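You operate a simulated robot arm through the tools that you are given. There is no shell and no other tool. Be economical: measure what you need, move in short steps, check, and stop when the job is done.

You are at the controls of a simulated two-armed robot. One attempt, no reset.

## Task
Pick up the blue tester from the teal lot tray with one hand, pass it to the other hand and put it on the bench marked three.
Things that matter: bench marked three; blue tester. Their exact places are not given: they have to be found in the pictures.

Only the result counts: the job must be done as asked and must still hold three seconds after the hand-in. Knocking over, shifting, dropping, spilling or breaking anything else fails it.

## Robot
Two 7-joint arms with two-finger parallel grippers on one trunk, on a base that drives. Base frame: it is fixed to the floor where the robot stands at the start and does not move with it; the origin is under the middle of the robot, x ahead of it, y to its left, z up. Readings come in mm, rad, newtons and seconds.
The left shoulder is at the start at [60, 143, 793], the right one opposite. With the tool pointing down near the work surface each hand reaches from about 100 to 660 mm from the robot's upright axis, wherever it stands, measured 20 degrees to its own side. Places, roughly: bench marked three [2900, 1700, 800]. Payload 1.57 kg a hand.
Tool frame (each hand has its own): the origin (TCP) lies between the finger pads and is the grasp point; the fingertips stand 30 mm ahead of it; z points along the fingers, y is the line along which they close. Largest opening 110 mm; finger width 24, thickness 12; the body of the gripper, 48 by 112 mm, starts 78 mm behind the TCP.
Orientation is told as [roll, pitch, yaw] about the base's x, y, z axes, in that order, counted from this pose: with the fingers straight down and closing along the base's y, the tool's x points along the base's -x, its y along +y and its z along -z.

## Interface
- The arms move only by the tool drive_tool. It takes "left_moves", "right_moves" or both (then of equal length, played together; a hand with none holds still); each is one flat list of numbers, 6 for each row, row after row: the shift along the tool's x, y, z in mm, then the turn, a rotation vector about the tool's x, y, z in rad. In form: [x, y, z, ax, ay, az, x, y, z, ax, ay, az, ...]. A call has 1 to 20 rows; each row shifts and turns the commanded pose from where the row before left it, along the tool's axes as they then stand. "left_grip" and "right_grip" are, for a hand that has rows, the finger opening in mm, from 0 to 110, set as the call begins (left out, the last holds). Each row takes 0.2 s and may step no farther than 50 mm and 0.15 rad from the row before; otherwise, or with a gripper value out of range, the whole call is refused. Where a pose cannot be reached the arm comes as near as it can. A force on the tool above 40 N (or 10 N above the force at the start of the call, whichever is more), or a blocked arm, ends the call early, and 0.2 s more pass. Each finger travels about 45 mm/s and halts on what it meets, pressing with about 30 N; the grip force reading is that of the motor and also rises with nothing between the fingers. The clock runs only during rows and for 0.2 s after the last one: add rows that do not move to give the fingers time. It gives the time, the measured TCP pose, the force on the tool (base axes), the opening and the grip force at its end, in the units of the frame above (readings bear some noise), with the torque about the TCP (base axes, N m) and any sound that the robot's microphone picked up.
- Cameras (640 x 400 px; columns grow to the right, rows downward): "scene" is now at [30.3, -4.7, 1392.1]; the picture's right is [-0.22, -0.97, 0.00], its down [-0.85, 0.19, -0.49] and it looks along [0.48, -0.11, -0.87] (base axes); focal length 288 px, centre (320, 200). "left" rides on the left gripper at [70, -16, -141] in its tool frame; the picture's right is [0.23, 0.97, 0.00], its down [-0.86, 0.20, -0.48] and it looks along [-0.47, 0.11, 0.88] (tool axes); focal length 222 px, centre (320, 200). "right" rides on the right gripper at [70, 16, -141] in its tool frame; the picture's right is [-0.23, 0.97, 0.00], its down [-0.86, -0.20, -0.48] and it looks along [-0.47, -0.11, 0.88] (tool axes); focal length 222 px, centre (320, 200).
- get_image(camera): a new picture of that camera. No time passes.
- raise_lower(by): slides the trunk up (or, below 0, down) by that many mm; the arms and the scene camera ride with it, the base frame stays. It gives what a move gives, with no picture.
- steer(legs): drives the robot by 1 to 6 legs, each [ahead, left, turn to the left] in mm, mm and rad, along the robot's own axes; the way and the turn of a leg run together, so that a leg with both is an arc; at most 1500 mm and 3.142 rad a leg. The arms and the cameras ride along, it lands a little off, and it stops where it bumps. It gives what a move gives.
- aim_head(pan, tilt): turns the head with the scene camera to pan (to the left, within 1.501 rad either way) and tilt (down, from -0.506 to 1.204), counted from straight ahead of the robot. It gives what a move gives.
- measure_at(camera, pixels): for up to 12 pixels [column, row] of the newest picture of that camera ("zoom" is the newest enlarged one), the place [x, y, z] in the base frame of the surface seen there, good to about 2 mm, but the place of the scene camera against the robot may be out by one fixed shift of up to 18 mm in any direction. No time passes.
- inspect(camera, box): a new picture of the part [left, top, right, bottom] of that camera's present view, enlarged. No time passes.
- finish_job(): hands the job in; it is judged then, once.

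Work in short steps. Measure before you move; look again where a grasp or a placing could have gone wrong, and mend it. You have 80 turns and 78 pictures in all, those below and enlarged ones among them. Open the grippers and draw the arms clear of the work before you hand the job in, unless the task says otherwise; then end with one line.

The tools are called after "Request:" by a JSON object that holds its "op" and its "data". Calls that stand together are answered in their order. drive_tool: Moves the arms, as the interface text tells. Its arguments: {"type":"object","properties":{"left_moves":{"type":"array","items":{"type":"number"}},"left_grip":{"type":"number"},"right_moves":{"type":"array","items":{"type":"number"}},"right_grip":{"type":"number"}},"required":[]} The other tools are called the same way: raise_lower (by) slides the trunk up or down; steer (legs) drives the base; aim_head (pan, tilt) turns the head that bears the scene camera; get_image (camera) takes a picture; measure_at (camera, pixels) gives the place of the surface under pixels of a picture; inspect (camera, box) takes an enlarged picture of a part of a camera's view; finish_job () hands the job in.

At the start:

```text
time: 0.0
left_ee_pos: [458.6, 36.9, 618.2]
left_ee_rot: [0.0, 0.0, -0.001]
left_ft_force: [-0.3, 0.1, -0.4]
left_moment: [-0.01, 0.0, 0.01]
left_width: 109.9
left_finger_force: 0.1
right_ee_pos: [295.8, -256.9, 626.5]
right_ee_rot: [0.001, 0.004, 0.0]
right_ft_force: [0.4, 0.1, 0.4]
right_moment: [0.0, -0.01, -0.02]
right_width: 109.9
right_finger_force: 0.0
trunk travel left (down, up): [-392.0, 198.0]
robot x, y, heading: [-1.9, -0.9, 0.001]
head pan, tilt: [-0.225, 1.056]
```

scene: 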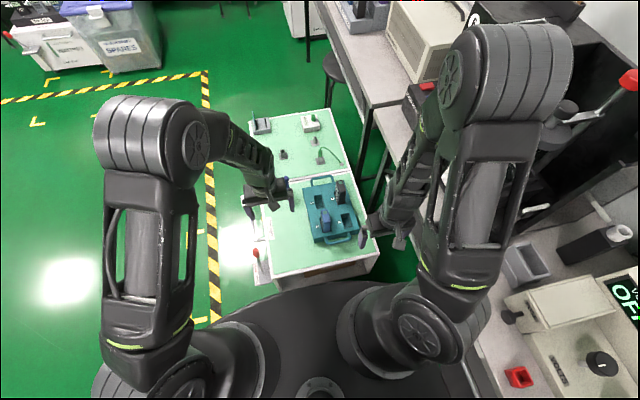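
right: 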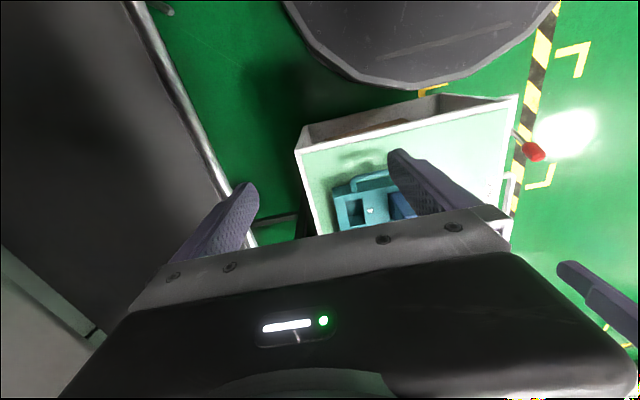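
left: 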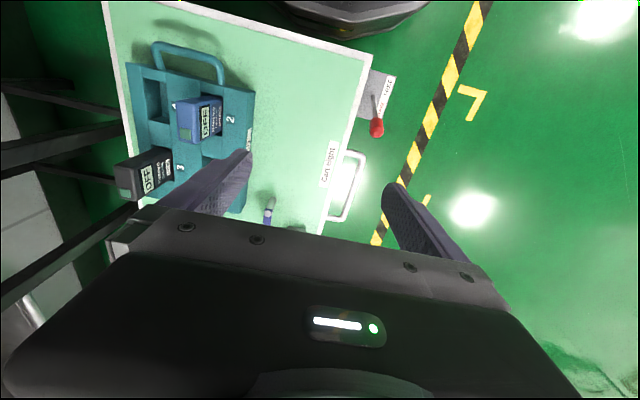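

The left picture shows a teal tray with a blue tester near (200,118) and a black one near (145,175). I enlarge both views for detail.

Request:
{"op": "inspect", "data": {"camera": "left", "box": [100, 30, 300, 230]}}

Request:
{"op": "inspect", "data": {"camera": "scene", "box": [230, 90, 400, 290]}}

Request:
{"op": "measure_at", "data": {"camera": "left", "pixels": [[180, 106], [216, 98], [219, 128], [182, 138], [215, 115], [165, 105], [250, 95], [128, 70], [145, 170], [300, 120], [240, 205]]}}

```text
2.00 times, centred on (200, 130) of left
```

zoom: 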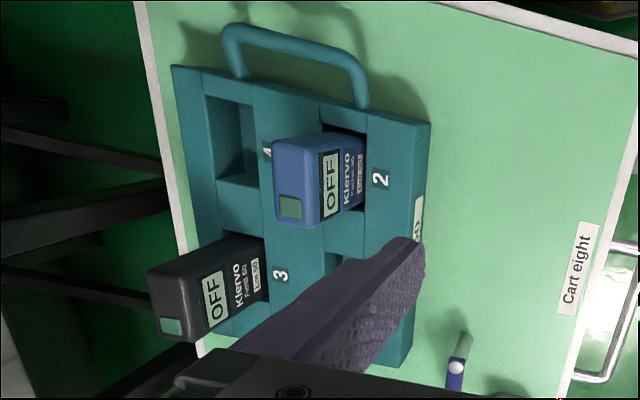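

```text
2.00 times, centred on (315, 190) of scene
```

zoom: 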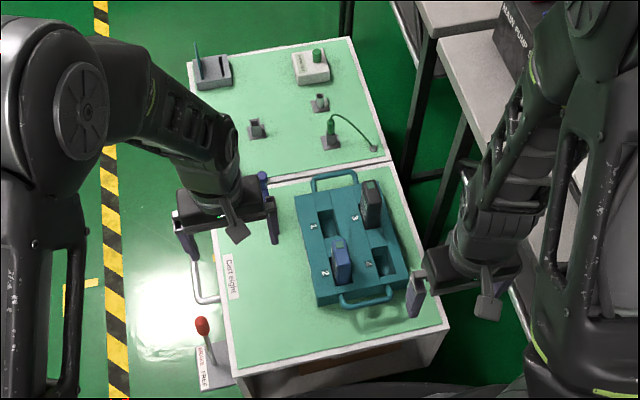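

```text
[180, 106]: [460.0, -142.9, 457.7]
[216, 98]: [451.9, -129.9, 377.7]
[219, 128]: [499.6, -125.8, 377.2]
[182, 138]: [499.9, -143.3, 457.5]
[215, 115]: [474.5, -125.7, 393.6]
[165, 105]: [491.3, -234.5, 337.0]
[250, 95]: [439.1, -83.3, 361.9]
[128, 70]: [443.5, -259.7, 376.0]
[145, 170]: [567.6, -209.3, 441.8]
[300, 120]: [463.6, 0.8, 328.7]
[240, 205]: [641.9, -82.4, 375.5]
```

Tester top is near z 458, tray top z 376. Before grasping, I look toward the bench and back for surroundings.

Request:
{"op": "aim_head", "data": {"pan": 0.53, "tilt": 0.3}}

Request:
{"op": "get_image", "data": {"camera": "scene"}}

```text
time: 1.1
left_ee_pos: [460.1, 37.8, 619.0]
left_ee_rot: [0.001, 0.0, -0.001]
left_ft_force: [0.2, 0.2, 0.8]
left_moment: [0.0, 0.04, 0.03]
left_width: 110.0
left_finger_force: 0.0
right_ee_pos: [296.1, -256.0, 626.9]
right_ee_rot: [0.002, 0.004, -0.001]
right_ft_force: [-0.2, -0.2, 0.7]
right_moment: [-0.02, -0.01, 0.0]
right_width: 110.1
right_finger_force: 0.0
trunk travel left (down, up): [-392.0, 198.0]
robot x, y, heading: [-0.9, 1.6, -0.003]
head pan, tilt: [0.531, 0.3]
```

```text
72 pictures are left
```

scene: 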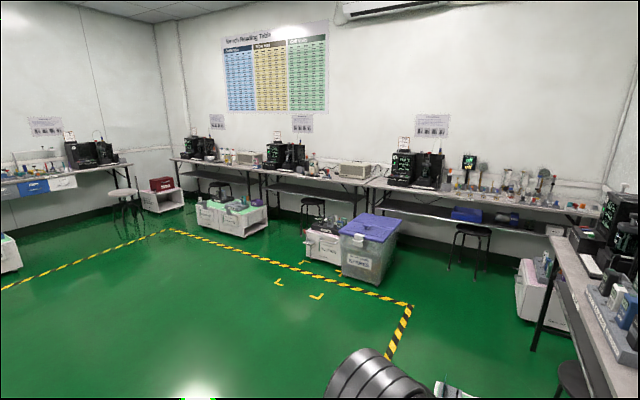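

Several benches with signs stand at (70,137), (193,130), (277,134), (403,143). I enlarge to read the signs.

Request:
{"op": "inspect", "data": {"camera": "scene", "box": [170, 110, 330, 210]}}

Request:
{"op": "measure_at", "data": {"camera": "scene", "pixels": [[277, 134], [193, 130], [403, 143], [330, 180], [300, 174], [340, 186], [230, 160], [370, 240], [70, 136]]}}

Request:
{"op": "inspect", "data": {"camera": "scene", "box": [340, 110, 500, 210]}}

```text
4.00 times, centred on (250, 160) of scene
```

zoom: 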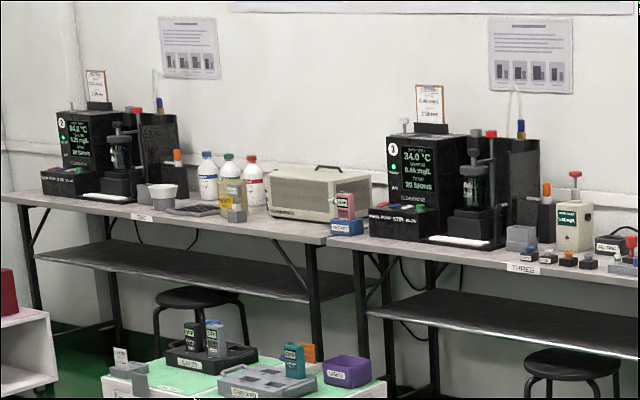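

```text
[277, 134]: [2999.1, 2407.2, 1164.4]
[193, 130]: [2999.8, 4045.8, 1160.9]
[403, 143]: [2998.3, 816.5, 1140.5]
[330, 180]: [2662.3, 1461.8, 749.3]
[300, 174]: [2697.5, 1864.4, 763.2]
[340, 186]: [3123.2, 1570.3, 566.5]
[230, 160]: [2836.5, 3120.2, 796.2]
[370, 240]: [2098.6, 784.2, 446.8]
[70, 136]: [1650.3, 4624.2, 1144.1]
```

```text
4.00 times, centred on (420, 160) of scene
```

zoom: 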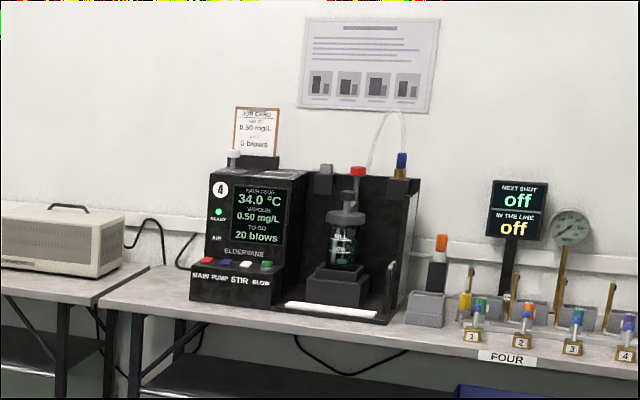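

The label "THREE" marks the middle bench (about scene (301,177), surface z≈775). Next I bring the right hand above the blue tester for a close look, and turn the head back down.

Request:
{"op": "drive_tool", "data": {"right_moves": [-46, 25, 6, 0, 0, 0, -46, 25, 6, 0, 0, 0, -46, 25, 6, 0, 0, 0, -46, 25, 6, 0, 0, 0, 0, 0, 0, 0, 0, 0], "right_grip": 110}}

Request:
{"op": "get_image", "data": {"camera": "right"}}

Request:
{"op": "get_image", "data": {"camera": "left"}}

```text
refused: row 1 steps farther than a row can; nothing moved
```

```text
69 pictures are left
```

right: 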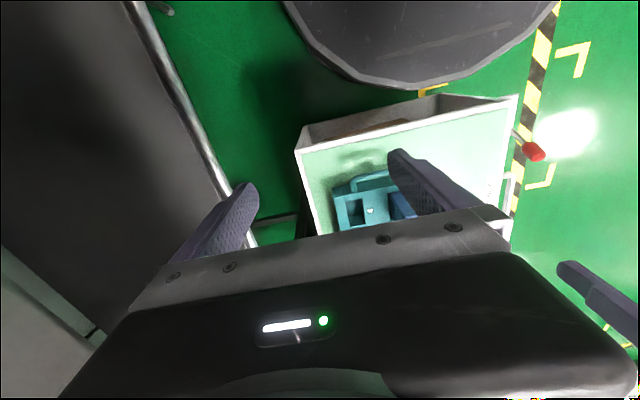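

```text
68 pictures are left
```

left: 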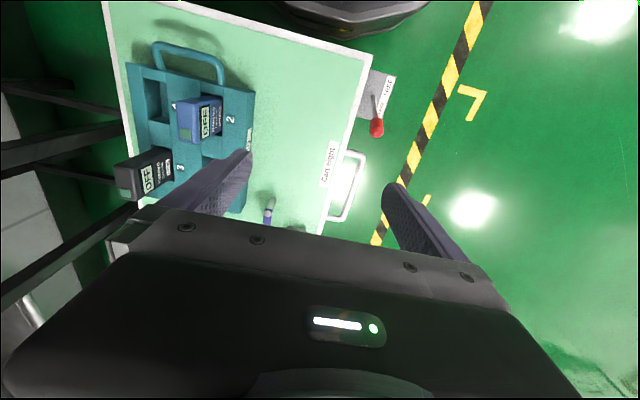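

The step was too long (norm >50), so I split it into smaller rows.

Request:
{"op": "drive_tool", "data": {"right_moves": [-37, 20, 5, 0, 0, 0, -37, 20, 5, 0, 0, 0, -37, 20, 5, 0, 0, 0, -37, 20, 5, 0, 0, 0, -37, 20, 5, 0, 0, 0, 0, 0, 0, 0, 0, 0], "right_grip": 110}}

Request:
{"op": "get_image", "data": {"camera": "right"}}

```text
time: 2.5
left_ee_pos: [459.8, 36.9, 618.8]
left_ee_rot: [0.002, 0.001, 0.0]
left_ft_force: [0.4, -0.3, 0.2]
left_moment: [0.0, -0.01, 0.05]
left_width: 109.9
left_finger_force: 0.1
right_ee_pos: [480.3, -158.0, 600.0]
right_ee_rot: [0.003, 0.002, 0.001]
right_ft_force: [-0.3, 1.0, 0.7]
right_moment: [-0.02, -0.01, 0.01]
right_width: 109.8
right_finger_force: 0.1
trunk travel left (down, up): [-392.0, 198.0]
robot x, y, heading: [-3.5, 1.1, 0.002]
head pan, tilt: [0.531, 0.3]
```

```text
67 pictures are left
```

right: 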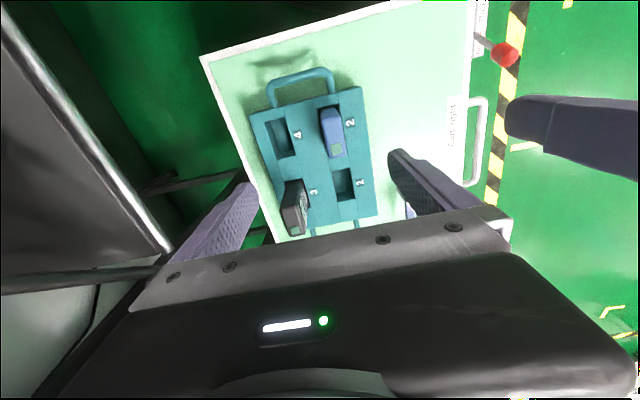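

Request:
{"op": "inspect", "data": {"camera": "right", "box": [290, 90, 390, 170]}}

```text
5.00 times, centred on (340, 130) of right
```

zoom: 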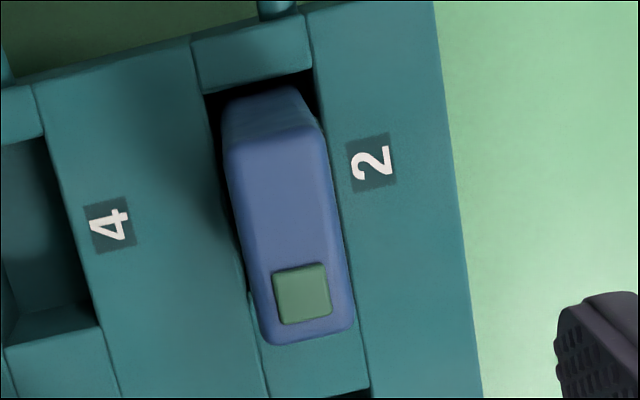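

The zoom shows the tester top (225–355, 135–345). I measure its edges and slot edges.

Request:
{"op": "measure_at", "data": {"camera": "zoom", "pixels": [[236, 165], [318, 150], [250, 240], [335, 225], [272, 335], [345, 320], [280, 200], [305, 295], [215, 100], [310, 85], [360, 370], [340, 50]]}}

```text
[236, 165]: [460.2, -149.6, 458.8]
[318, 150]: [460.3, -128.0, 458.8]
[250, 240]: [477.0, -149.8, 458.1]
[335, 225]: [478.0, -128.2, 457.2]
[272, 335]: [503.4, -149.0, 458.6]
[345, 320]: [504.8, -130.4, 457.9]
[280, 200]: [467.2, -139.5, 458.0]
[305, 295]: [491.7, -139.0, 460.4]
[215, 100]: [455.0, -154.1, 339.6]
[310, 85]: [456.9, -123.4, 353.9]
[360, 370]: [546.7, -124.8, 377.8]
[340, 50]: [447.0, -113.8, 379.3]
```

Tester centre ≈ (481,-139), about 24 mm thick in y and 48 mm wide in x, top z 458. I lower the right hand to TCP (487,-139,438), with 80 mm opening.

Request:
{"op": "drive_tool", "data": {"right_moves": [-7, 19, 0, 0, 0, 0, 0, 0, 40, 0, 0, 0, 0, 0, 40, 0, 0, 0, 0, 0, 40, 0, 0, 0, 0, 0, 30, 0, 0, 0, 0, 0, 12, 0, 0, 0, 0, 0, 0, 0, 0, 0], "right_grip": 80}}

Request:
{"op": "get_image", "data": {"camera": "right"}}

```text
time: 4.1
left_ee_pos: [460.6, 37.5, 619.8]
left_ee_rot: [0.0, 0.0, 0.001]
left_ft_force: [-0.7, 0.2, 0.1]
left_moment: [0.03, 0.0, 0.01]
left_width: 110.1
left_finger_force: 0.1
right_ee_pos: [486.5, -136.0, 437.9]
right_ee_rot: [0.001, 0.003, 0.001]
right_ft_force: [0.0, -0.5, -0.4]
right_moment: [0.03, -0.01, -0.01]
right_width: 79.7
right_finger_force: 0.1
trunk travel left (down, up): [-392.0, 198.0]
robot x, y, heading: [0.0, -1.8, 0.002]
head pan, tilt: [0.531, 0.3]
```

```text
65 pictures are left
```

right: 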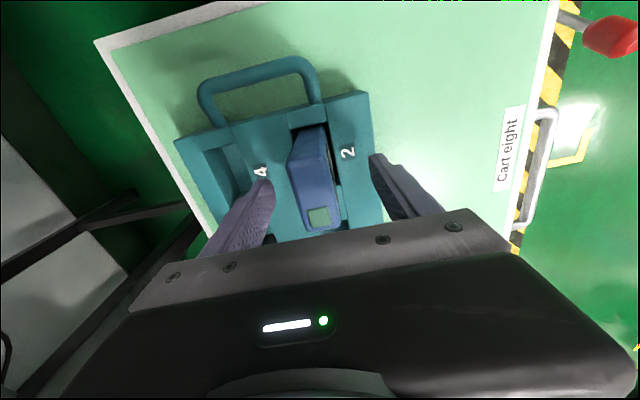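

The tester sits between the fingers. I nudge y by -2 mm and close.

Request:
{"op": "drive_tool", "data": {"right_moves": [0, -2, 0, 0, 0, 0, 0, 0, 0, 0, 0, 0, 0, 0, 0, 0, 0, 0, 0, 0, 0, 0, 0, 0, 0, 0, 0, 0, 0, 0, 0, 0, 0, 0, 0, 0], "right_grip": 0}}

```text
time: 5.5
left_ee_pos: [460.1, 37.6, 618.0]
left_ee_rot: [0.0, 0.001, -0.001]
left_ft_force: [-0.6, -0.9, 0.1]
left_moment: [0.01, 0.0, 0.04]
left_width: 110.1
left_finger_force: 0.1
right_ee_pos: [486.7, -139.9, 438.7]
right_ee_rot: [0.001, 0.005, -0.001]
right_ft_force: [-0.8, -0.1, 0.8]
right_moment: [0.01, 0.02, 0.04]
right_width: 25.5
right_finger_force: 29.6
trunk travel left (down, up): [-392.0, 198.0]
robot x, y, heading: [-1.8, 1.2, -0.0]
head pan, tilt: [0.531, 0.3]
```

Width 25.5 mm with 29.6 N: gripped. I lift straight up 50 mm then more.

Request:
{"op": "drive_tool", "data": {"right_moves": [0, 0, -15, 0, 0, 0, 0, 0, -25, 0, 0, 0, 0, 0, -40, 0, 0, 0, 0, 0, -40, 0, 0, 0, 0, 0, -40, 0, 0, 0, 0, 0, -40, 0, 0, 0, 0, 0, 0, 0, 0, 0]}}

Request:
{"op": "get_image", "data": {"camera": "left"}}

Request:
{"op": "get_image", "data": {"camera": "right"}}

```text
time: 7.1
left_ee_pos: [460.9, 37.3, 618.2]
left_ee_rot: [-0.002, -0.001, 0.0]
left_ft_force: [0.3, 0.5, -0.3]
left_moment: [0.03, 0.01, 0.06]
left_width: 109.8
left_finger_force: 0.1
right_ee_pos: [486.6, -139.7, 640.5]
right_ee_rot: [-0.001, 0.005, -0.001]
right_ft_force: [-0.5, 0.2, -1.3]
right_moment: [0.03, -0.03, -0.02]
right_width: 25.6
right_finger_force: 29.9
trunk travel left (down, up): [-392.0, 198.0]
robot x, y, heading: [-1.9, -1.0, -0.002]
head pan, tilt: [0.531, 0.3]
```

```text
64 pictures are left
```

left: 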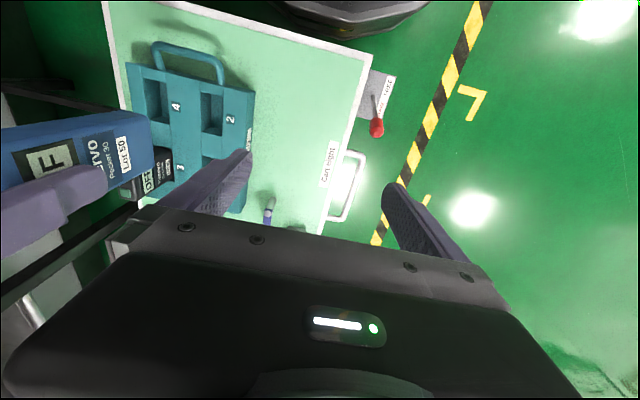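

```text
63 pictures are left
```

right: 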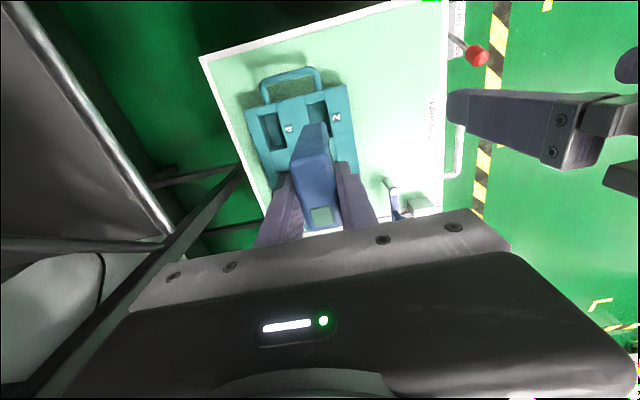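

Tester is held cleanly. Plan: left hand turns to yaw -0.6, tilted 0.9 rad forward, standing back at (390,65,677), to grip the lower part of the tester later.

Request:
{"op": "drive_tool", "data": {"left_moves": [35, 14, -29.5, 0, 0, 0, 35, 14, -29.5, 0, 0, 0, 0, 0, 0, 0, 0, 0.15, 0, 0, 0, 0, 0, 0.15, 0, 0, 0, 0, 0, 0.15, 0, 0, 0, 0, 0, 0.15, 0, 0, 0, 0, -0.15, 0, 0, 0, 0, 0, -0.15, 0, 0, 0, 0, 0, -0.15, 0, 0, 0, 0, 0, -0.15, 0, 0, 0, 0, 0, -0.15, 0, 0, 0, 0, 0, -0.15, 0, 0, 0, 0, 0, 0, 0], "left_grip": 80}}

Request:
{"op": "aim_head", "data": {"pan": -0.1, "tilt": 1.0}}

Request:
{"op": "get_image", "data": {"camera": "scene"}}

```text
time: 9.9
left_ee_pos: [432.6, 57.2, 662.3]
left_ee_rot: [-0.001, -0.9, -0.6]
left_ft_force: [0.3, 0.2, -0.1]
left_moment: [0.04, 0.03, 0.02]
left_width: 80.0
left_finger_force: 0.1
left hand out of reach, approached as far as the arm can: row 10, 11, 12
right_ee_pos: [488.9, -140.2, 639.8]
right_ee_rot: [0.003, 0.003, 0.0]
right_ft_force: [-0.5, 0.7, -0.6]
right_moment: [0.01, -0.02, 0.01]
right_width: 26.0
right_finger_force: 29.5
trunk travel left (down, up): [-392.0, 198.0]
robot x, y, heading: [-2.6, 2.0, 0.0]
head pan, tilt: [0.531, 0.3]
```

```text
time: 11.0
left_ee_pos: [432.5, 56.5, 661.3]
left_ee_rot: [0.0, -0.898, -0.601]
left_ft_force: [0.2, -1.0, -0.7]
left_moment: [0.0, 0.0, 0.01]
left_width: 79.7
left_finger_force: 0.1
right_ee_pos: [489.0, -139.2, 640.1]
right_ee_rot: [0.001, 0.003, -0.001]
right_ft_force: [-0.2, -0.2, -1.2]
right_moment: [-0.01, 0.01, 0.01]
right_width: 25.7
right_finger_force: 30.0
trunk travel left (down, up): [-392.0, 198.0]
robot x, y, heading: [2.0, 0.8, -0.0]
head pan, tilt: [-0.099, 1.0]
```

```text
62 pictures are left
```

scene: 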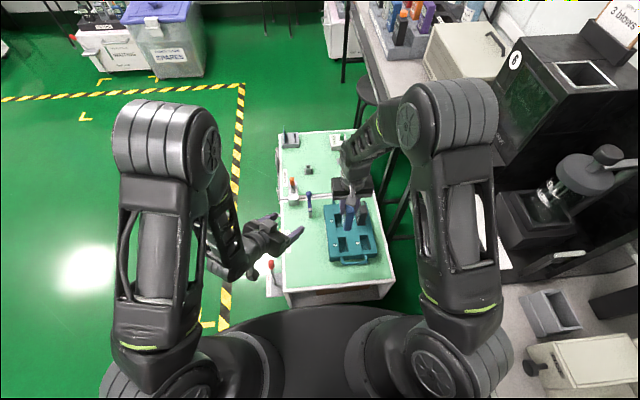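

The left hand could not fold in so far and sits at (432,57,662), right orientation. I hand over farther out: right hand yaws -0.6 and goes to (533,-9,640).

Request:
{"op": "drive_tool", "data": {"right_moves": [0, 0, 0, 0, 0, 0.15, 0, 0, 0, 0, 0, 0.15, 0, 0, 0, 0, 0, 0.15, 0, 0, 0, 0, 0, 0.15, 12.6, 44.3, 0, 0, 0, 0, 12.6, 44.3, 0, 0, 0, 0, 12.6, 44.3, 0, 0, 0, 0, 0, 0, 0, 0, 0, 0]}}

Request:
{"op": "get_image", "data": {"camera": "scene"}}

Request:
{"op": "get_image", "data": {"camera": "left"}}

```text
time: 12.8
left_ee_pos: [432.2, 56.4, 660.6]
left_ee_rot: [-0.002, -0.898, -0.601]
left_ft_force: [-0.5, 0.5, -0.2]
left_moment: [0.02, -0.01, 0.0]
left_width: 80.1
left_finger_force: 0.1
right_ee_pos: [531.5, -7.4, 639.6]
right_ee_rot: [-0.001, 0.004, -0.602]
right_ft_force: [-0.4, 0.1, -1.1]
right_moment: [-0.01, 0.01, 0.0]
right_width: 25.8
right_finger_force: 30.5
trunk travel left (down, up): [-392.0, 198.0]
robot x, y, heading: [3.3, -0.9, -0.005]
head pan, tilt: [-0.099, 1.0]
```

```text
61 pictures are left
```

scene: 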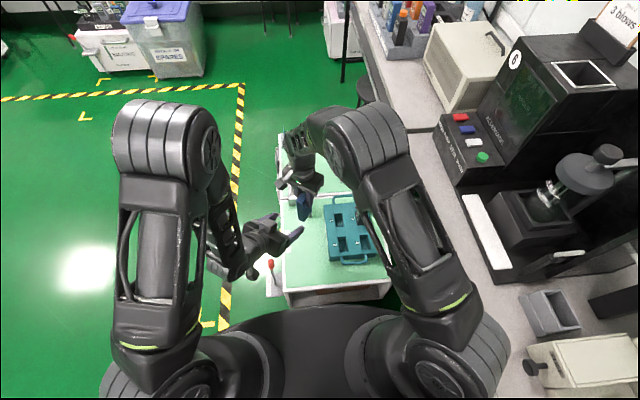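

```text
60 pictures are left
```

left: 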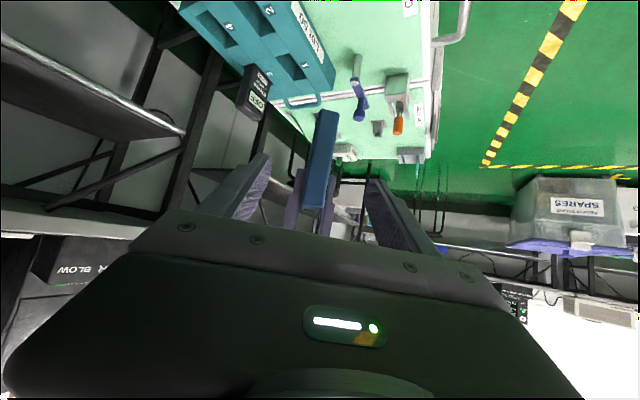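

The left camera sees the tester between the fingers, its lower end near (325,112). I measure points on it to fix its place.

Request:
{"op": "inspect", "data": {"camera": "left", "box": [270, 95, 390, 225]}}

Request:
{"op": "measure_at", "data": {"camera": "left", "pixels": [[322, 113], [332, 113], [315, 150], [326, 150], [308, 185], [320, 185], [328, 180], [314, 203]]}}

```text
3.08 times, centred on (330, 160) of left
```

zoom: 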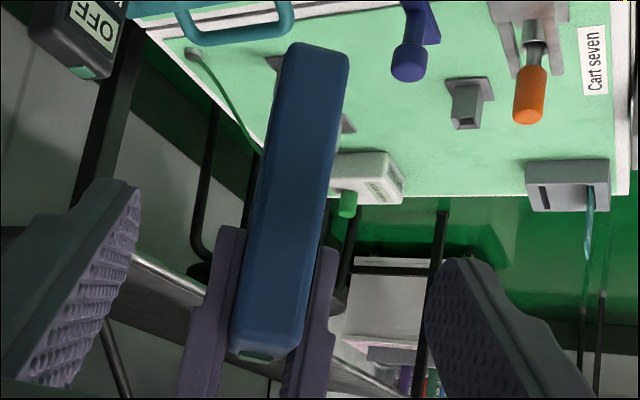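

```text
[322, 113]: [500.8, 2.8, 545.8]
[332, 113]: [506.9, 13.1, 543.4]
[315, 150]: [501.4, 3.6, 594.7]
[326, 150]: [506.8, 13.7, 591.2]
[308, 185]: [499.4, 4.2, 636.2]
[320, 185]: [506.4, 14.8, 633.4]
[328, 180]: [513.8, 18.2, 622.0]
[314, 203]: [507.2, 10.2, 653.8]
```

Tester bottom z≈543, axis at about (526,-4). I advance the left hand half way and check where the commanded pose stood.

Request:
{"op": "drive_tool", "data": {"left_moves": [0, 0, 30, 0, 0, 0, 0, 0, 30, 0, 0, 0, 0, 0, 0, 0, 0, 0]}}

```text
time: 13.6
left_ee_pos: [471.6, 28.6, 624.5]
left_ee_rot: [0.001, -0.899, -0.599]
left_ft_force: [0.4, 0.1, 0.3]
left_moment: [-0.01, -0.04, 0.01]
left_width: 80.0
left_finger_force: 0.1
right_ee_pos: [532.7, -9.4, 639.3]
right_ee_rot: [-0.001, 0.003, -0.601]
right_ft_force: [0.2, -0.6, -1.0]
right_moment: [-0.02, -0.02, -0.05]
right_width: 25.5
right_finger_force: 29.2
trunk travel left (down, up): [-392.0, 198.0]
robot x, y, heading: [-0.3, -0.1, 0.001]
head pan, tilt: [-0.099, 1.0]
```

It moved exactly 60 mm. Remaining in tool axes: about (-2, 3.5, 68); I advance it.

Request:
{"op": "drive_tool", "data": {"left_moves": [-2, 3.5, 0, 0, 0, 0, 0, 0, 25, 0, 0, 0, 0, 0, 25, 0, 0, 0, 0, 0, 18, 0, 0, 0, 0, 0, 0, 0, 0, 0]}}

Request:
{"op": "get_image", "data": {"camera": "left"}}

Request:
{"op": "inspect", "data": {"camera": "scene", "box": [220, 120, 380, 280]}}

```text
time: 14.8
left_ee_pos: [518.7, 0.8, 585.1]
left_ee_rot: [-0.001, -0.898, -0.601]
left_ft_force: [-1.1, -0.4, 0.5]
left_moment: [0.0, 0.0, -0.06]
left_width: 79.9
left_finger_force: 0.1
right_ee_pos: [531.4, -7.5, 639.9]
right_ee_rot: [-0.001, 0.005, -0.601]
right_ft_force: [0.5, -0.5, -1.3]
right_moment: [0.0, -0.01, -0.02]
right_width: 25.4
right_finger_force: 30.3
trunk travel left (down, up): [-392.0, 198.0]
robot x, y, heading: [-0.9, 0.3, -0.001]
head pan, tilt: [-0.099, 1.0]
```

```text
58 pictures are left
```

left: 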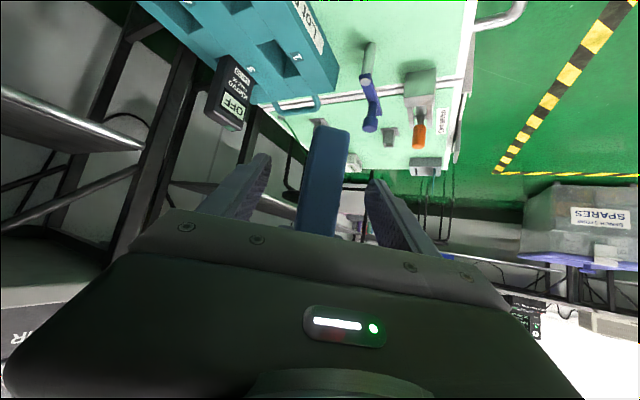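

```text
2.50 times, centred on (300, 200) of scene
```

zoom: 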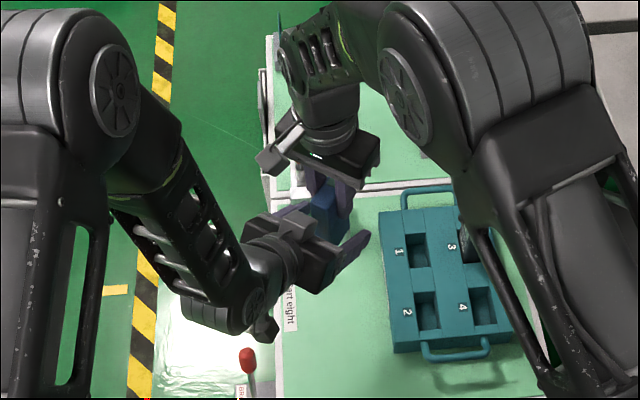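

The tester lies between the left fingers, well centred. I close the left gripper.

Request:
{"op": "drive_tool", "data": {"left_moves": [0, 0, 0, 0, 0, 0, 0, 0, 0, 0, 0, 0, 0, 0, 0, 0, 0, 0, 0, 0, 0, 0, 0, 0, 0, 0, 0, 0, 0, 0, 0, 0, 0, 0, 0, 0], "left_grip": 0}}

```text
time: 16.2
left_ee_pos: [518.1, 1.2, 584.2]
left_ee_rot: [0.002, -0.9, -0.6]
left_ft_force: [0.6, 1.6, 1.0]
left_moment: [-0.07, 0.05, 0.01]
left_width: 25.7
left_finger_force: 29.8
right_ee_pos: [531.5, -8.6, 639.6]
right_ee_rot: [-0.001, 0.002, -0.6]
right_ft_force: [-0.5, -0.5, -0.7]
right_moment: [0.04, -0.02, 0.04]
right_width: 25.5
right_finger_force: 30.3
trunk travel left (down, up): [-392.0, 198.0]
robot x, y, heading: [0.4, -1.6, -0.0]
head pan, tilt: [-0.099, 1.0]
```

Left holds at 25.7 mm, 29.8 N. I open the right hand, then raise it clear upward.

Request:
{"op": "drive_tool", "data": {"right_moves": [0, 0, 0, 0, 0, 0, 0, 0, 0, 0, 0, 0, 0, 0, 0, 0, 0, 0, 0, 0, 0, 0, 0, 0, 0, 0, -20, 0, 0, 0, 0, 0, -40, 0, 0, 0, 0, 0, -40, 0, 0, 0, 0, 0, 0, 0, 0, 0], "right_grip": 60}}

Request:
{"op": "get_image", "data": {"camera": "left"}}

```text
time: 18.0
left_ee_pos: [518.3, 2.0, 583.5]
left_ee_rot: [-0.001, -0.899, -0.601]
left_ft_force: [0.2, -0.2, 1.3]
left_moment: [0.02, 0.03, -0.02]
left_width: 25.3
left_finger_force: 30.0
right_ee_pos: [531.2, -8.4, 740.4]
right_ee_rot: [-0.001, 0.004, -0.601]
right_ft_force: [-0.1, -0.4, -1.1]
right_moment: [-0.02, 0.03, 0.01]
right_width: 60.2
right_finger_force: 0.0
trunk travel left (down, up): [-392.0, 198.0]
robot x, y, heading: [0.8, -2.6, -0.004]
head pan, tilt: [-0.099, 1.0]
```

```text
56 pictures are left
```

left: 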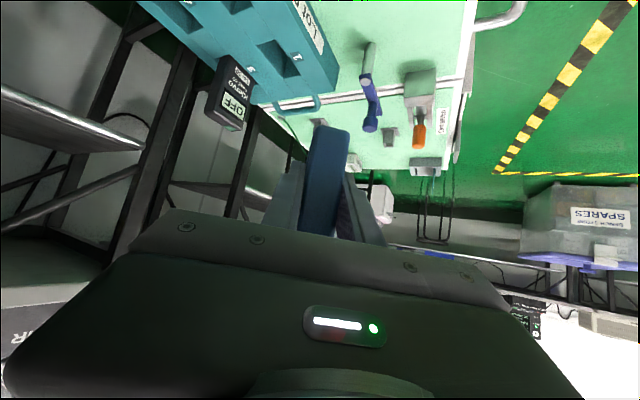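

Tester is solely in the left hand. I draw the right arm back to about (300,-220,740) and undo its yaw.

Request:
{"op": "drive_tool", "data": {"right_moves": [8.9, -38.2, 0, 0, 0, 0, 8.9, -38.2, 0, 0, 0, 0, 8.9, -38.2, 0, 0, 0, 0, 8.9, -38.2, 0, 0, 0, 0, 8.9, -38.2, 0, 0, 0, -0.15, 8.9, -38.2, 0, 0, 0, -0.15, 8.9, -38.2, 0, 0, 0, -0.15, 8.9, -38.2, 0, 0, 0, -0.15, 0, 0, 0, 0, 0, 0]}}

Request:
{"op": "aim_head", "data": {"pan": 0.7, "tilt": 0.55}}

Request:
{"op": "get_image", "data": {"camera": "scene"}}

```text
time: 20.0
left_ee_pos: [518.2, 2.1, 584.4]
left_ee_rot: [0.0, -0.899, -0.601]
left_ft_force: [-0.1, -0.6, 0.6]
left_moment: [0.02, 0.01, 0.02]
left_width: 25.6
left_finger_force: 30.3
right_ee_pos: [330.5, -241.5, 736.6]
right_ee_rot: [0.0, 0.004, 0.003]
right_ft_force: [0.5, 0.6, -0.7]
right_moment: [-0.04, 0.0, 0.01]
right_width: 59.8
right_finger_force: 0.0
trunk travel left (down, up): [-392.0, 198.0]
robot x, y, heading: [1.2, -2.1, -0.001]
head pan, tilt: [-0.099, 1.0]
```

```text
time: 21.1
left_ee_pos: [517.2, 0.9, 583.8]
left_ee_rot: [0.0, -0.899, -0.6]
left_ft_force: [0.4, -0.4, 0.0]
left_moment: [-0.01, 0.02, -0.03]
left_width: 25.8
left_finger_force: 29.9
right_ee_pos: [331.8, -240.6, 737.5]
right_ee_rot: [0.002, 0.003, 0.001]
right_ft_force: [-0.4, 0.5, 0.2]
right_moment: [-0.01, -0.01, -0.01]
right_width: 59.9
right_finger_force: 0.1
trunk travel left (down, up): [-392.0, 198.0]
robot x, y, heading: [2.0, -1.1, 0.004]
head pan, tilt: [0.7, 0.55]
```

```text
55 pictures are left
```

scene: 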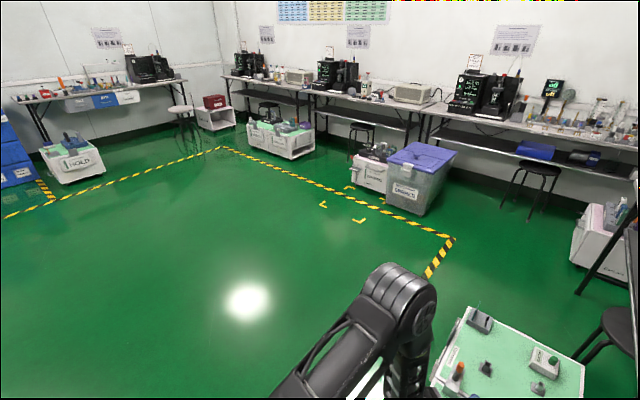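

I map the floor obstacles near bench three: purple-lidded crate (415,175), small cart (368,170), testers cart (282,135), stool (360,130).

Request:
{"op": "measure_at", "data": {"camera": "scene", "pixels": [[385, 205], [422, 215], [455, 152], [350, 180], [382, 195], [290, 158], [313, 145], [248, 137], [360, 127], [352, 150], [315, 93], [405, 128]]}}

Request:
{"op": "inspect", "data": {"camera": "scene", "box": [230, 50, 470, 210]}}

```text
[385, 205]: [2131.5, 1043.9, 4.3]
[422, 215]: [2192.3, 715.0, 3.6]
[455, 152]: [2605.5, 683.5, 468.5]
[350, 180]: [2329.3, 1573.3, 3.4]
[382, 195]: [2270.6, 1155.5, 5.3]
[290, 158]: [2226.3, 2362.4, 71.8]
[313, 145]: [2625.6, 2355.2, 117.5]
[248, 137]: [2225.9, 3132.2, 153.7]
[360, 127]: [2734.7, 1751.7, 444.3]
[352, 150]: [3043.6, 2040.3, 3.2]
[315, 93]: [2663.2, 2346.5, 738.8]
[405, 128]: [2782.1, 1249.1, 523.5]
```

```text
2.50 times, centred on (350, 130) of scene
```

zoom: 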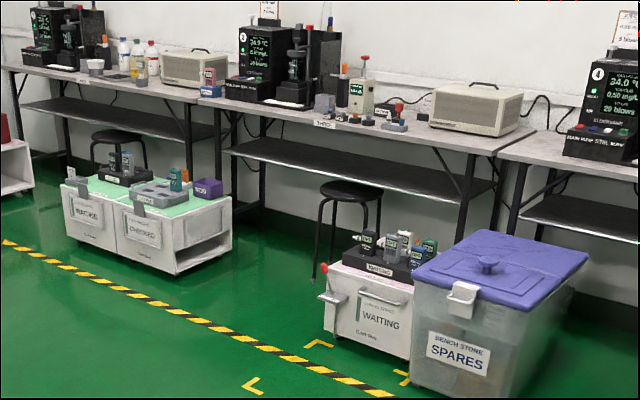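

Bench three's gap for the robot is y≈1580–2360. I raise the trunk fully first, then look down-left around the base for a clear way.

Request:
{"op": "raise_lower", "data": {"by": 198}}

Request:
{"op": "aim_head", "data": {"pan": 0.3, "tilt": 1.15}}

Request:
{"op": "get_image", "data": {"camera": "scene"}}

Request:
{"op": "aim_head", "data": {"pan": 1.5, "tilt": 0.8}}

Request:
{"op": "get_image", "data": {"camera": "scene"}}

```text
time: 23.2
left_ee_pos: [517.5, 1.2, 781.9]
left_ee_rot: [-0.001, -0.9, -0.601]
left_ft_force: [-0.1, 0.0, -0.8]
left_moment: [0.03, 0.02, 0.0]
left_width: 25.7
left_finger_force: 30.3
right_ee_pos: [330.1, -241.4, 934.8]
right_ee_rot: [0.003, 0.005, -0.001]
right_ft_force: [0.7, -0.8, -0.6]
right_moment: [-0.01, 0.01, 0.0]
right_width: 60.2
right_finger_force: 0.1
trunk travel left (down, up): [-590.0, 0.0]
robot x, y, heading: [2.7, 0.7, -0.002]
head pan, tilt: [0.7, 0.55]
```

```text
time: 24.2
left_ee_pos: [517.5, 1.0, 782.3]
left_ee_rot: [0.001, -0.899, -0.6]
left_ft_force: [-0.3, -0.1, -1.2]
left_moment: [0.01, 0.03, 0.0]
left_width: 25.8
left_finger_force: 30.5
right_ee_pos: [330.8, -241.6, 935.1]
right_ee_rot: [0.002, 0.003, 0.0]
right_ft_force: [-0.6, 0.7, -0.3]
right_moment: [-0.03, -0.03, -0.02]
right_width: 59.7
right_finger_force: 0.1
trunk travel left (down, up): [-590.0, 0.0]
robot x, y, heading: [0.7, 1.4, 0.001]
head pan, tilt: [0.3, 1.15]
```

```text
53 pictures are left
```

scene: 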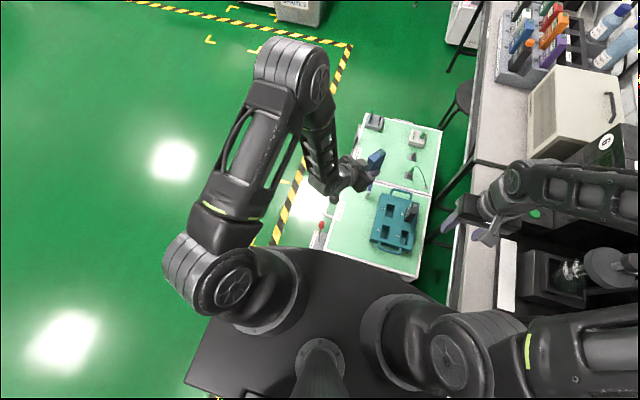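

```text
time: 25.6
left_ee_pos: [519.0, 1.7, 781.6]
left_ee_rot: [0.0, -0.899, -0.6]
left_ft_force: [0.3, 0.3, -0.8]
left_moment: [0.0, 0.04, -0.01]
left_width: 25.5
left_finger_force: 30.2
right_ee_pos: [330.2, -241.0, 935.3]
right_ee_rot: [0.002, 0.003, 0.0]
right_ft_force: [-0.1, -0.1, -0.2]
right_moment: [0.0, -0.02, -0.03]
right_width: 59.9
right_finger_force: 0.1
trunk travel left (down, up): [-590.0, 0.0]
robot x, y, heading: [2.2, -5.4, 0.003]
head pan, tilt: [1.499, 0.799]
```

```text
52 pictures are left
```

scene: 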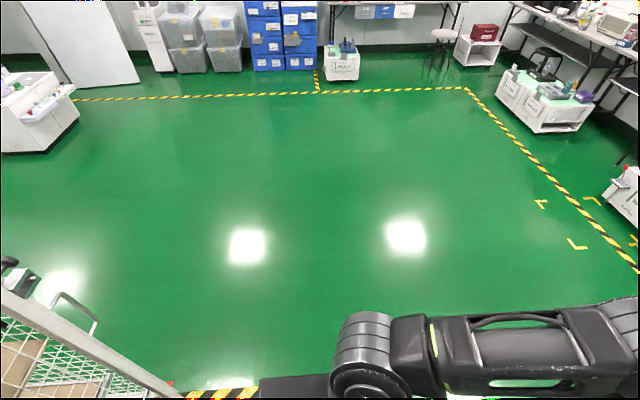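

The left floor is open; a rack stands behind-left. I recheck the clearance between the base front and the brake lever (320,240) before strafing.

Request:
{"op": "measure_at", "data": {"camera": "scene", "pixels": [[150, 385], [180, 395], [60, 340], [20, 280], [95, 325], [300, 380], [260, 380], [230, 388]]}}

Request:
{"op": "aim_head", "data": {"pan": 0.2, "tilt": 1.2}}

Request:
{"op": "inspect", "data": {"camera": "scene", "box": [260, 180, 460, 330]}}

```text
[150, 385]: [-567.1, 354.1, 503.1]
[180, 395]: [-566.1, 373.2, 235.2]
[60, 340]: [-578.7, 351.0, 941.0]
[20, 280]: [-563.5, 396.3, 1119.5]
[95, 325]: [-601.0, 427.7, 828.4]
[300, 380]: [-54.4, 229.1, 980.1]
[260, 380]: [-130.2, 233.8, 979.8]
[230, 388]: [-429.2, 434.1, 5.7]
```

```text
time: 27.1
left_ee_pos: [517.7, 0.9, 781.9]
left_ee_rot: [0.0, -0.899, -0.599]
left_ft_force: [0.6, -0.2, -0.3]
left_moment: [0.01, 0.01, 0.0]
left_width: 25.2
left_finger_force: 30.3
right_ee_pos: [330.7, -241.1, 934.4]
right_ee_rot: [0.001, 0.003, -0.002]
right_ft_force: [0.2, -0.1, 0.1]
right_moment: [0.02, -0.01, 0.01]
right_width: 59.9
right_finger_force: 0.1
trunk travel left (down, up): [-590.0, 0.0]
robot x, y, heading: [-0.5, -1.3, -0.002]
head pan, tilt: [0.201, 1.201]
```

```text
2.67 times, centred on (360, 255) of scene
```

zoom: 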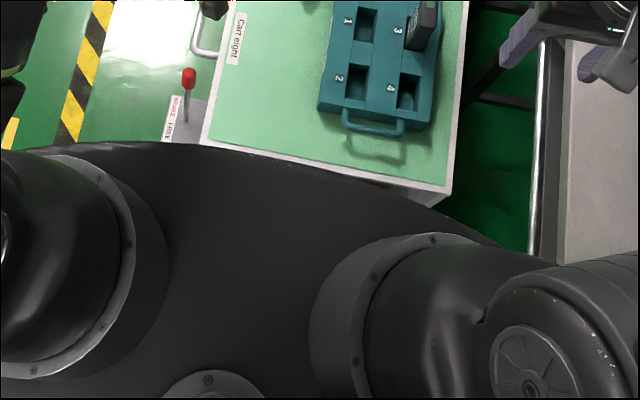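

Request:
{"op": "measure_at", "data": {"camera": "zoom", "pixels": [[188, 75], [184, 118], [172, 138], [195, 140], [200, 45], [440, 195], [210, 140], [420, 205], [120, 130], [540, 230]]}}

Request:
{"op": "get_image", "data": {"camera": "right"}}

```text
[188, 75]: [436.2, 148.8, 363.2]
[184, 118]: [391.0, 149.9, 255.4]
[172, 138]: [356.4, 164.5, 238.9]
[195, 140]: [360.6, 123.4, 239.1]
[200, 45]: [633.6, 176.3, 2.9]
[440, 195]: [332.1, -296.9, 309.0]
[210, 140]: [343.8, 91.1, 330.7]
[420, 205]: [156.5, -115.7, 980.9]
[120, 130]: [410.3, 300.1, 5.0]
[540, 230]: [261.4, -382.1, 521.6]
```

```text
50 pictures are left
```

right: 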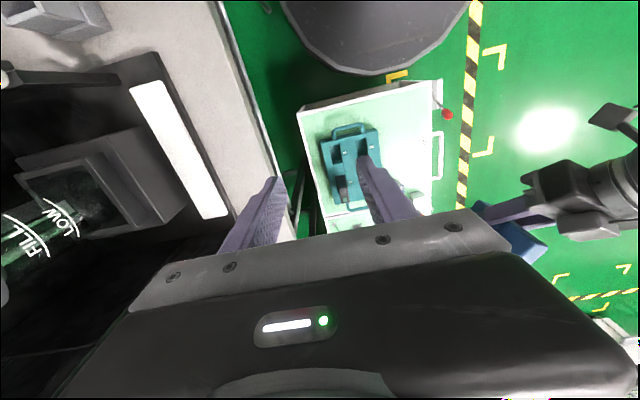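

Brake plate starts at x≈345, the rack is at x≈-565. I back off 80 mm, strafe left in two legs, then go ahead partway toward the gap at y≈1950.

Request:
{"op": "steer", "data": {"legs": [[-80, 0, 0], [0, 1000, 0], [0, 950, 0], [1200, 0, 0]]}}

Request:
{"op": "aim_head", "data": {"pan": 0.0, "tilt": 0.55}}

Request:
{"op": "get_image", "data": {"camera": "scene"}}

```text
time: 43.3
left_ee_pos: [1646.1, 1927.1, 781.4]
left_ee_rot: [0.001, -0.9, -0.619]
left_ft_force: [0.7, 0.8, -1.1]
left_moment: [0.0, 0.0, -0.01]
left_width: 25.8
left_finger_force: 29.6
right_ee_pos: [1452.7, 1689.2, 934.0]
right_ee_rot: [0.002, 0.004, -0.021]
right_ft_force: [-1.0, -0.8, -0.6]
right_moment: [0.02, 0.01, 0.0]
right_width: 60.0
right_finger_force: 0.1
trunk travel left (down, up): [-590.0, 0.0]
robot x, y, heading: [1127.5, 1939.6, -0.02]
head pan, tilt: [0.201, 1.201]
```

```text
time: 44.3
left_ee_pos: [1644.8, 1926.2, 781.9]
left_ee_rot: [0.0, -0.898, -0.621]
left_ft_force: [0.3, 0.0, -0.6]
left_moment: [0.01, 0.0, 0.0]
left_width: 25.4
left_finger_force: 30.3
right_ee_pos: [1454.1, 1689.7, 934.3]
right_ee_rot: [0.0, 0.005, -0.02]
right_ft_force: [0.1, -0.3, -0.5]
right_moment: [-0.01, 0.05, 0.02]
right_width: 59.9
right_finger_force: 0.1
trunk travel left (down, up): [-590.0, 0.0]
robot x, y, heading: [1126.6, 1937.0, -0.02]
head pan, tilt: [0.0, 0.55]
```

```text
49 pictures are left
```

scene: 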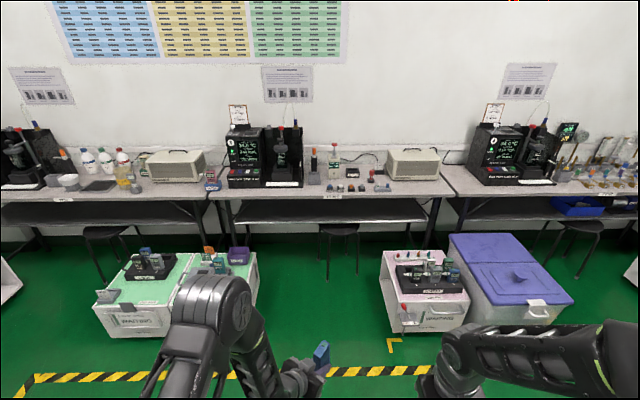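

I enlarge bench three's top to find a free spot.

Request:
{"op": "inspect", "data": {"camera": "scene", "box": [210, 130, 450, 290]}}

Request:
{"op": "measure_at", "data": {"camera": "scene", "pixels": [[212, 195], [320, 196], [400, 192], [440, 193], [258, 280], [380, 255], [404, 325], [338, 229], [320, 230], [355, 228], [318, 188], [300, 192]]}}

```text
2.50 times, centred on (330, 210) of scene
```

zoom: 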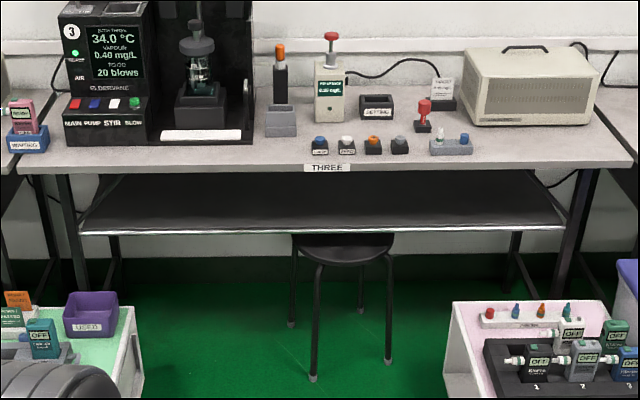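

```text
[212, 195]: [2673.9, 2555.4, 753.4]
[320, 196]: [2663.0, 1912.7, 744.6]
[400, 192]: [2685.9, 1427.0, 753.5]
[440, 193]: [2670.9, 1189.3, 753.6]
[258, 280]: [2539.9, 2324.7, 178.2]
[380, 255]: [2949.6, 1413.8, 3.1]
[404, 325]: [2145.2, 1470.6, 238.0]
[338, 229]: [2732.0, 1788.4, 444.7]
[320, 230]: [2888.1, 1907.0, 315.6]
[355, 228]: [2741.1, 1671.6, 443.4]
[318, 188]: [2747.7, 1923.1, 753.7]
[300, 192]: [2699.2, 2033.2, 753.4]
```

Bench three top is z≈753, edge x≈2663. Free spot candidate at zoom (275,152), between machine strip and the row of knobs; I measure its neighbours.

Request:
{"op": "measure_at", "data": {"camera": "zoom", "pixels": [[253, 143], [200, 140], [268, 136], [296, 135], [312, 153], [320, 140], [275, 152], [275, 164], [230, 155], [306, 163], [435, 150], [283, 62]]}}

```text
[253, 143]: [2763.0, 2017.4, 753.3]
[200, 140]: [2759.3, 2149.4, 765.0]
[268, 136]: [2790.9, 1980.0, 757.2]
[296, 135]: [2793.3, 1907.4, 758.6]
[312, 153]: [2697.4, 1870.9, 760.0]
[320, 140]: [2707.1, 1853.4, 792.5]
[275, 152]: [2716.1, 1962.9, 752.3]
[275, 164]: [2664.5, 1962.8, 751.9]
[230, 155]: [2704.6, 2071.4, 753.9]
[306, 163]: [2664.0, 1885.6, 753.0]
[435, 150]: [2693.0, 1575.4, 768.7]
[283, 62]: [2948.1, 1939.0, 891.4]
```

The spot around (2722,1955) is free. I need the base's half-width before entering the gap between carts; I look with both hand cameras.

Request:
{"op": "get_image", "data": {"camera": "right"}}

Request:
{"op": "measure_at", "data": {"camera": "right", "pixels": [[380, 60], [300, 20], [455, 30], [380, 75], [340, 10]]}}

Request:
{"op": "measure_at", "data": {"camera": "scene", "pixels": [[258, 262], [255, 300], [380, 258], [385, 290], [402, 300], [395, 325], [410, 333], [236, 252]]}}

```text
47 pictures are left
```

right: 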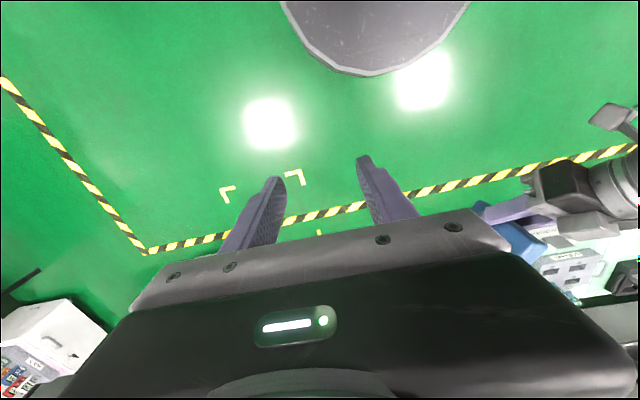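

```text
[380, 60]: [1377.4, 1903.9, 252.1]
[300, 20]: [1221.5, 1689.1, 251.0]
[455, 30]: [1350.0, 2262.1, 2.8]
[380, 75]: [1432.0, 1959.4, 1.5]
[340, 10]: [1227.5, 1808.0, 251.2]
```

```text
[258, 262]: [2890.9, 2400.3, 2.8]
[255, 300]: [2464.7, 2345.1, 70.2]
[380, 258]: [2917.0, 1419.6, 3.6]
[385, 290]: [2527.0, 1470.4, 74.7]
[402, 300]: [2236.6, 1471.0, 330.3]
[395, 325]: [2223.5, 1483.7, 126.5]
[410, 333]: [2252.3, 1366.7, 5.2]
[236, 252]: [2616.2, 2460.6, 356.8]
```

Base radius is ≈268 mm; the gap between carts (y 1475–2335) is wide enough. I raise the left hand 50 mm and drive ahead 980 mm with a small left shift.

Request:
{"op": "drive_tool", "data": {"left_moves": [-19.6, 0, -15.5, 0, 0, 0, -19.6, 0, -15.5, 0, 0, 0, 0, 0, 0, 0, 0, 0]}}

Request:
{"op": "steer", "data": {"legs": [[0, 45, 0.02], [950, 0, 0]]}}

Request:
{"op": "aim_head", "data": {"pan": 0.0, "tilt": 0.85}}

Request:
{"op": "get_image", "data": {"camera": "scene"}}

Request:
{"op": "get_image", "data": {"camera": "left"}}

```text
time: 45.1
left_ee_pos: [1645.4, 1927.1, 832.0]
left_ee_rot: [0.0, -0.898, -0.62]
left_ft_force: [-0.4, -1.0, -1.9]
left_moment: [0.0, 0.01, 0.03]
left_width: 25.5
left_finger_force: 29.6
right_ee_pos: [1453.2, 1689.5, 934.1]
right_ee_rot: [0.001, 0.004, -0.022]
right_ft_force: [1.1, -0.5, 0.4]
right_moment: [0.03, -0.02, -0.03]
right_width: 60.0
right_finger_force: 0.3
trunk travel left (down, up): [-590.0, 0.0]
robot x, y, heading: [1128.6, 1938.5, -0.02]
head pan, tilt: [0.0, 0.55]
```

```text
time: 50.6
left_ee_pos: [2600.4, 1970.2, 831.8]
left_ee_rot: [0.0, -0.898, -0.613]
left_ft_force: [-0.7, 0.3, -1.2]
left_moment: [0.01, 0.03, -0.03]
left_width: 25.6
left_finger_force: 29.8
right_ee_pos: [2408.3, 1731.5, 935.3]
right_ee_rot: [0.001, 0.005, -0.015]
right_ft_force: [0.5, 0.2, -0.7]
right_moment: [0.02, 0.01, -0.01]
right_width: 59.8
right_finger_force: 0.1
trunk travel left (down, up): [-590.0, 0.0]
robot x, y, heading: [2079.4, 1978.2, -0.014]
head pan, tilt: [0.0, 0.55]
```

```text
time: 51.4
left_ee_pos: [2599.3, 1968.5, 831.8]
left_ee_rot: [0.0, -0.9, -0.612]
left_ft_force: [0.1, 0.5, -1.5]
left_moment: [0.04, 0.02, -0.01]
left_width: 25.8
left_finger_force: 29.8
right_ee_pos: [2407.9, 1732.2, 935.1]
right_ee_rot: [0.0, 0.005, -0.013]
right_ft_force: [0.2, -1.0, -0.3]
right_moment: [0.03, 0.01, -0.01]
right_width: 59.9
right_finger_force: 0.1
trunk travel left (down, up): [-590.0, 0.0]
robot x, y, heading: [2084.1, 1973.7, -0.014]
head pan, tilt: [0.0, 0.85]
```

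```text
46 pictures are left
```

scene: 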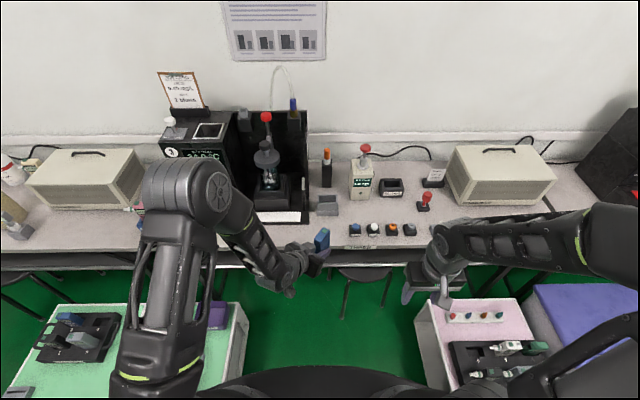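

```text
45 pictures are left
```

left: 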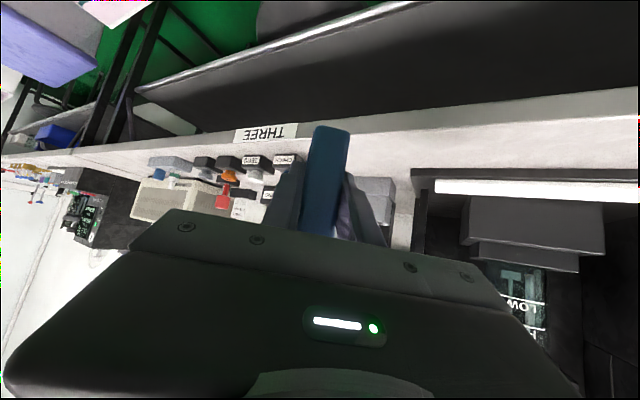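

The left camera sees the bench and tester bottom. I measure bench surface, edges and neighbours from the left camera (more reliable relative to the hand).

Request:
{"op": "measure_at", "data": {"camera": "left", "pixels": [[325, 128], [340, 130], [365, 160], [400, 150], [400, 128], [292, 158], [395, 178], [415, 175], [440, 187], [365, 135], [318, 150], [500, 140]]}}

Request:
{"op": "measure_at", "data": {"camera": "scene", "pixels": [[325, 225], [325, 240], [352, 235], [309, 222], [318, 214], [337, 214], [346, 236], [300, 240]]}}

```text
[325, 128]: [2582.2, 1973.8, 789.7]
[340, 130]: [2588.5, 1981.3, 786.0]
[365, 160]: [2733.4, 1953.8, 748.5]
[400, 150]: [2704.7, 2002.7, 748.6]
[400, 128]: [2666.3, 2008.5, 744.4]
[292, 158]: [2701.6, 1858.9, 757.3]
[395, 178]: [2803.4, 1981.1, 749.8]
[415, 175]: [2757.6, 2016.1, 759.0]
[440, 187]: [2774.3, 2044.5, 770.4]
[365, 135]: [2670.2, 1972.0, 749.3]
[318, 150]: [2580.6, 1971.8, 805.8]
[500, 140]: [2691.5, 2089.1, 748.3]
```

```text
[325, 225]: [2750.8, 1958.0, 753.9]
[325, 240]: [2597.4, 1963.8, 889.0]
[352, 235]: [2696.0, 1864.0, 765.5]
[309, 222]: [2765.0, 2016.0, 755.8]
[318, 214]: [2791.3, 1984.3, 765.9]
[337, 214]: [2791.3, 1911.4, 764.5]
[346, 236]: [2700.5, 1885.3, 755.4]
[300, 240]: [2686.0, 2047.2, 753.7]
```

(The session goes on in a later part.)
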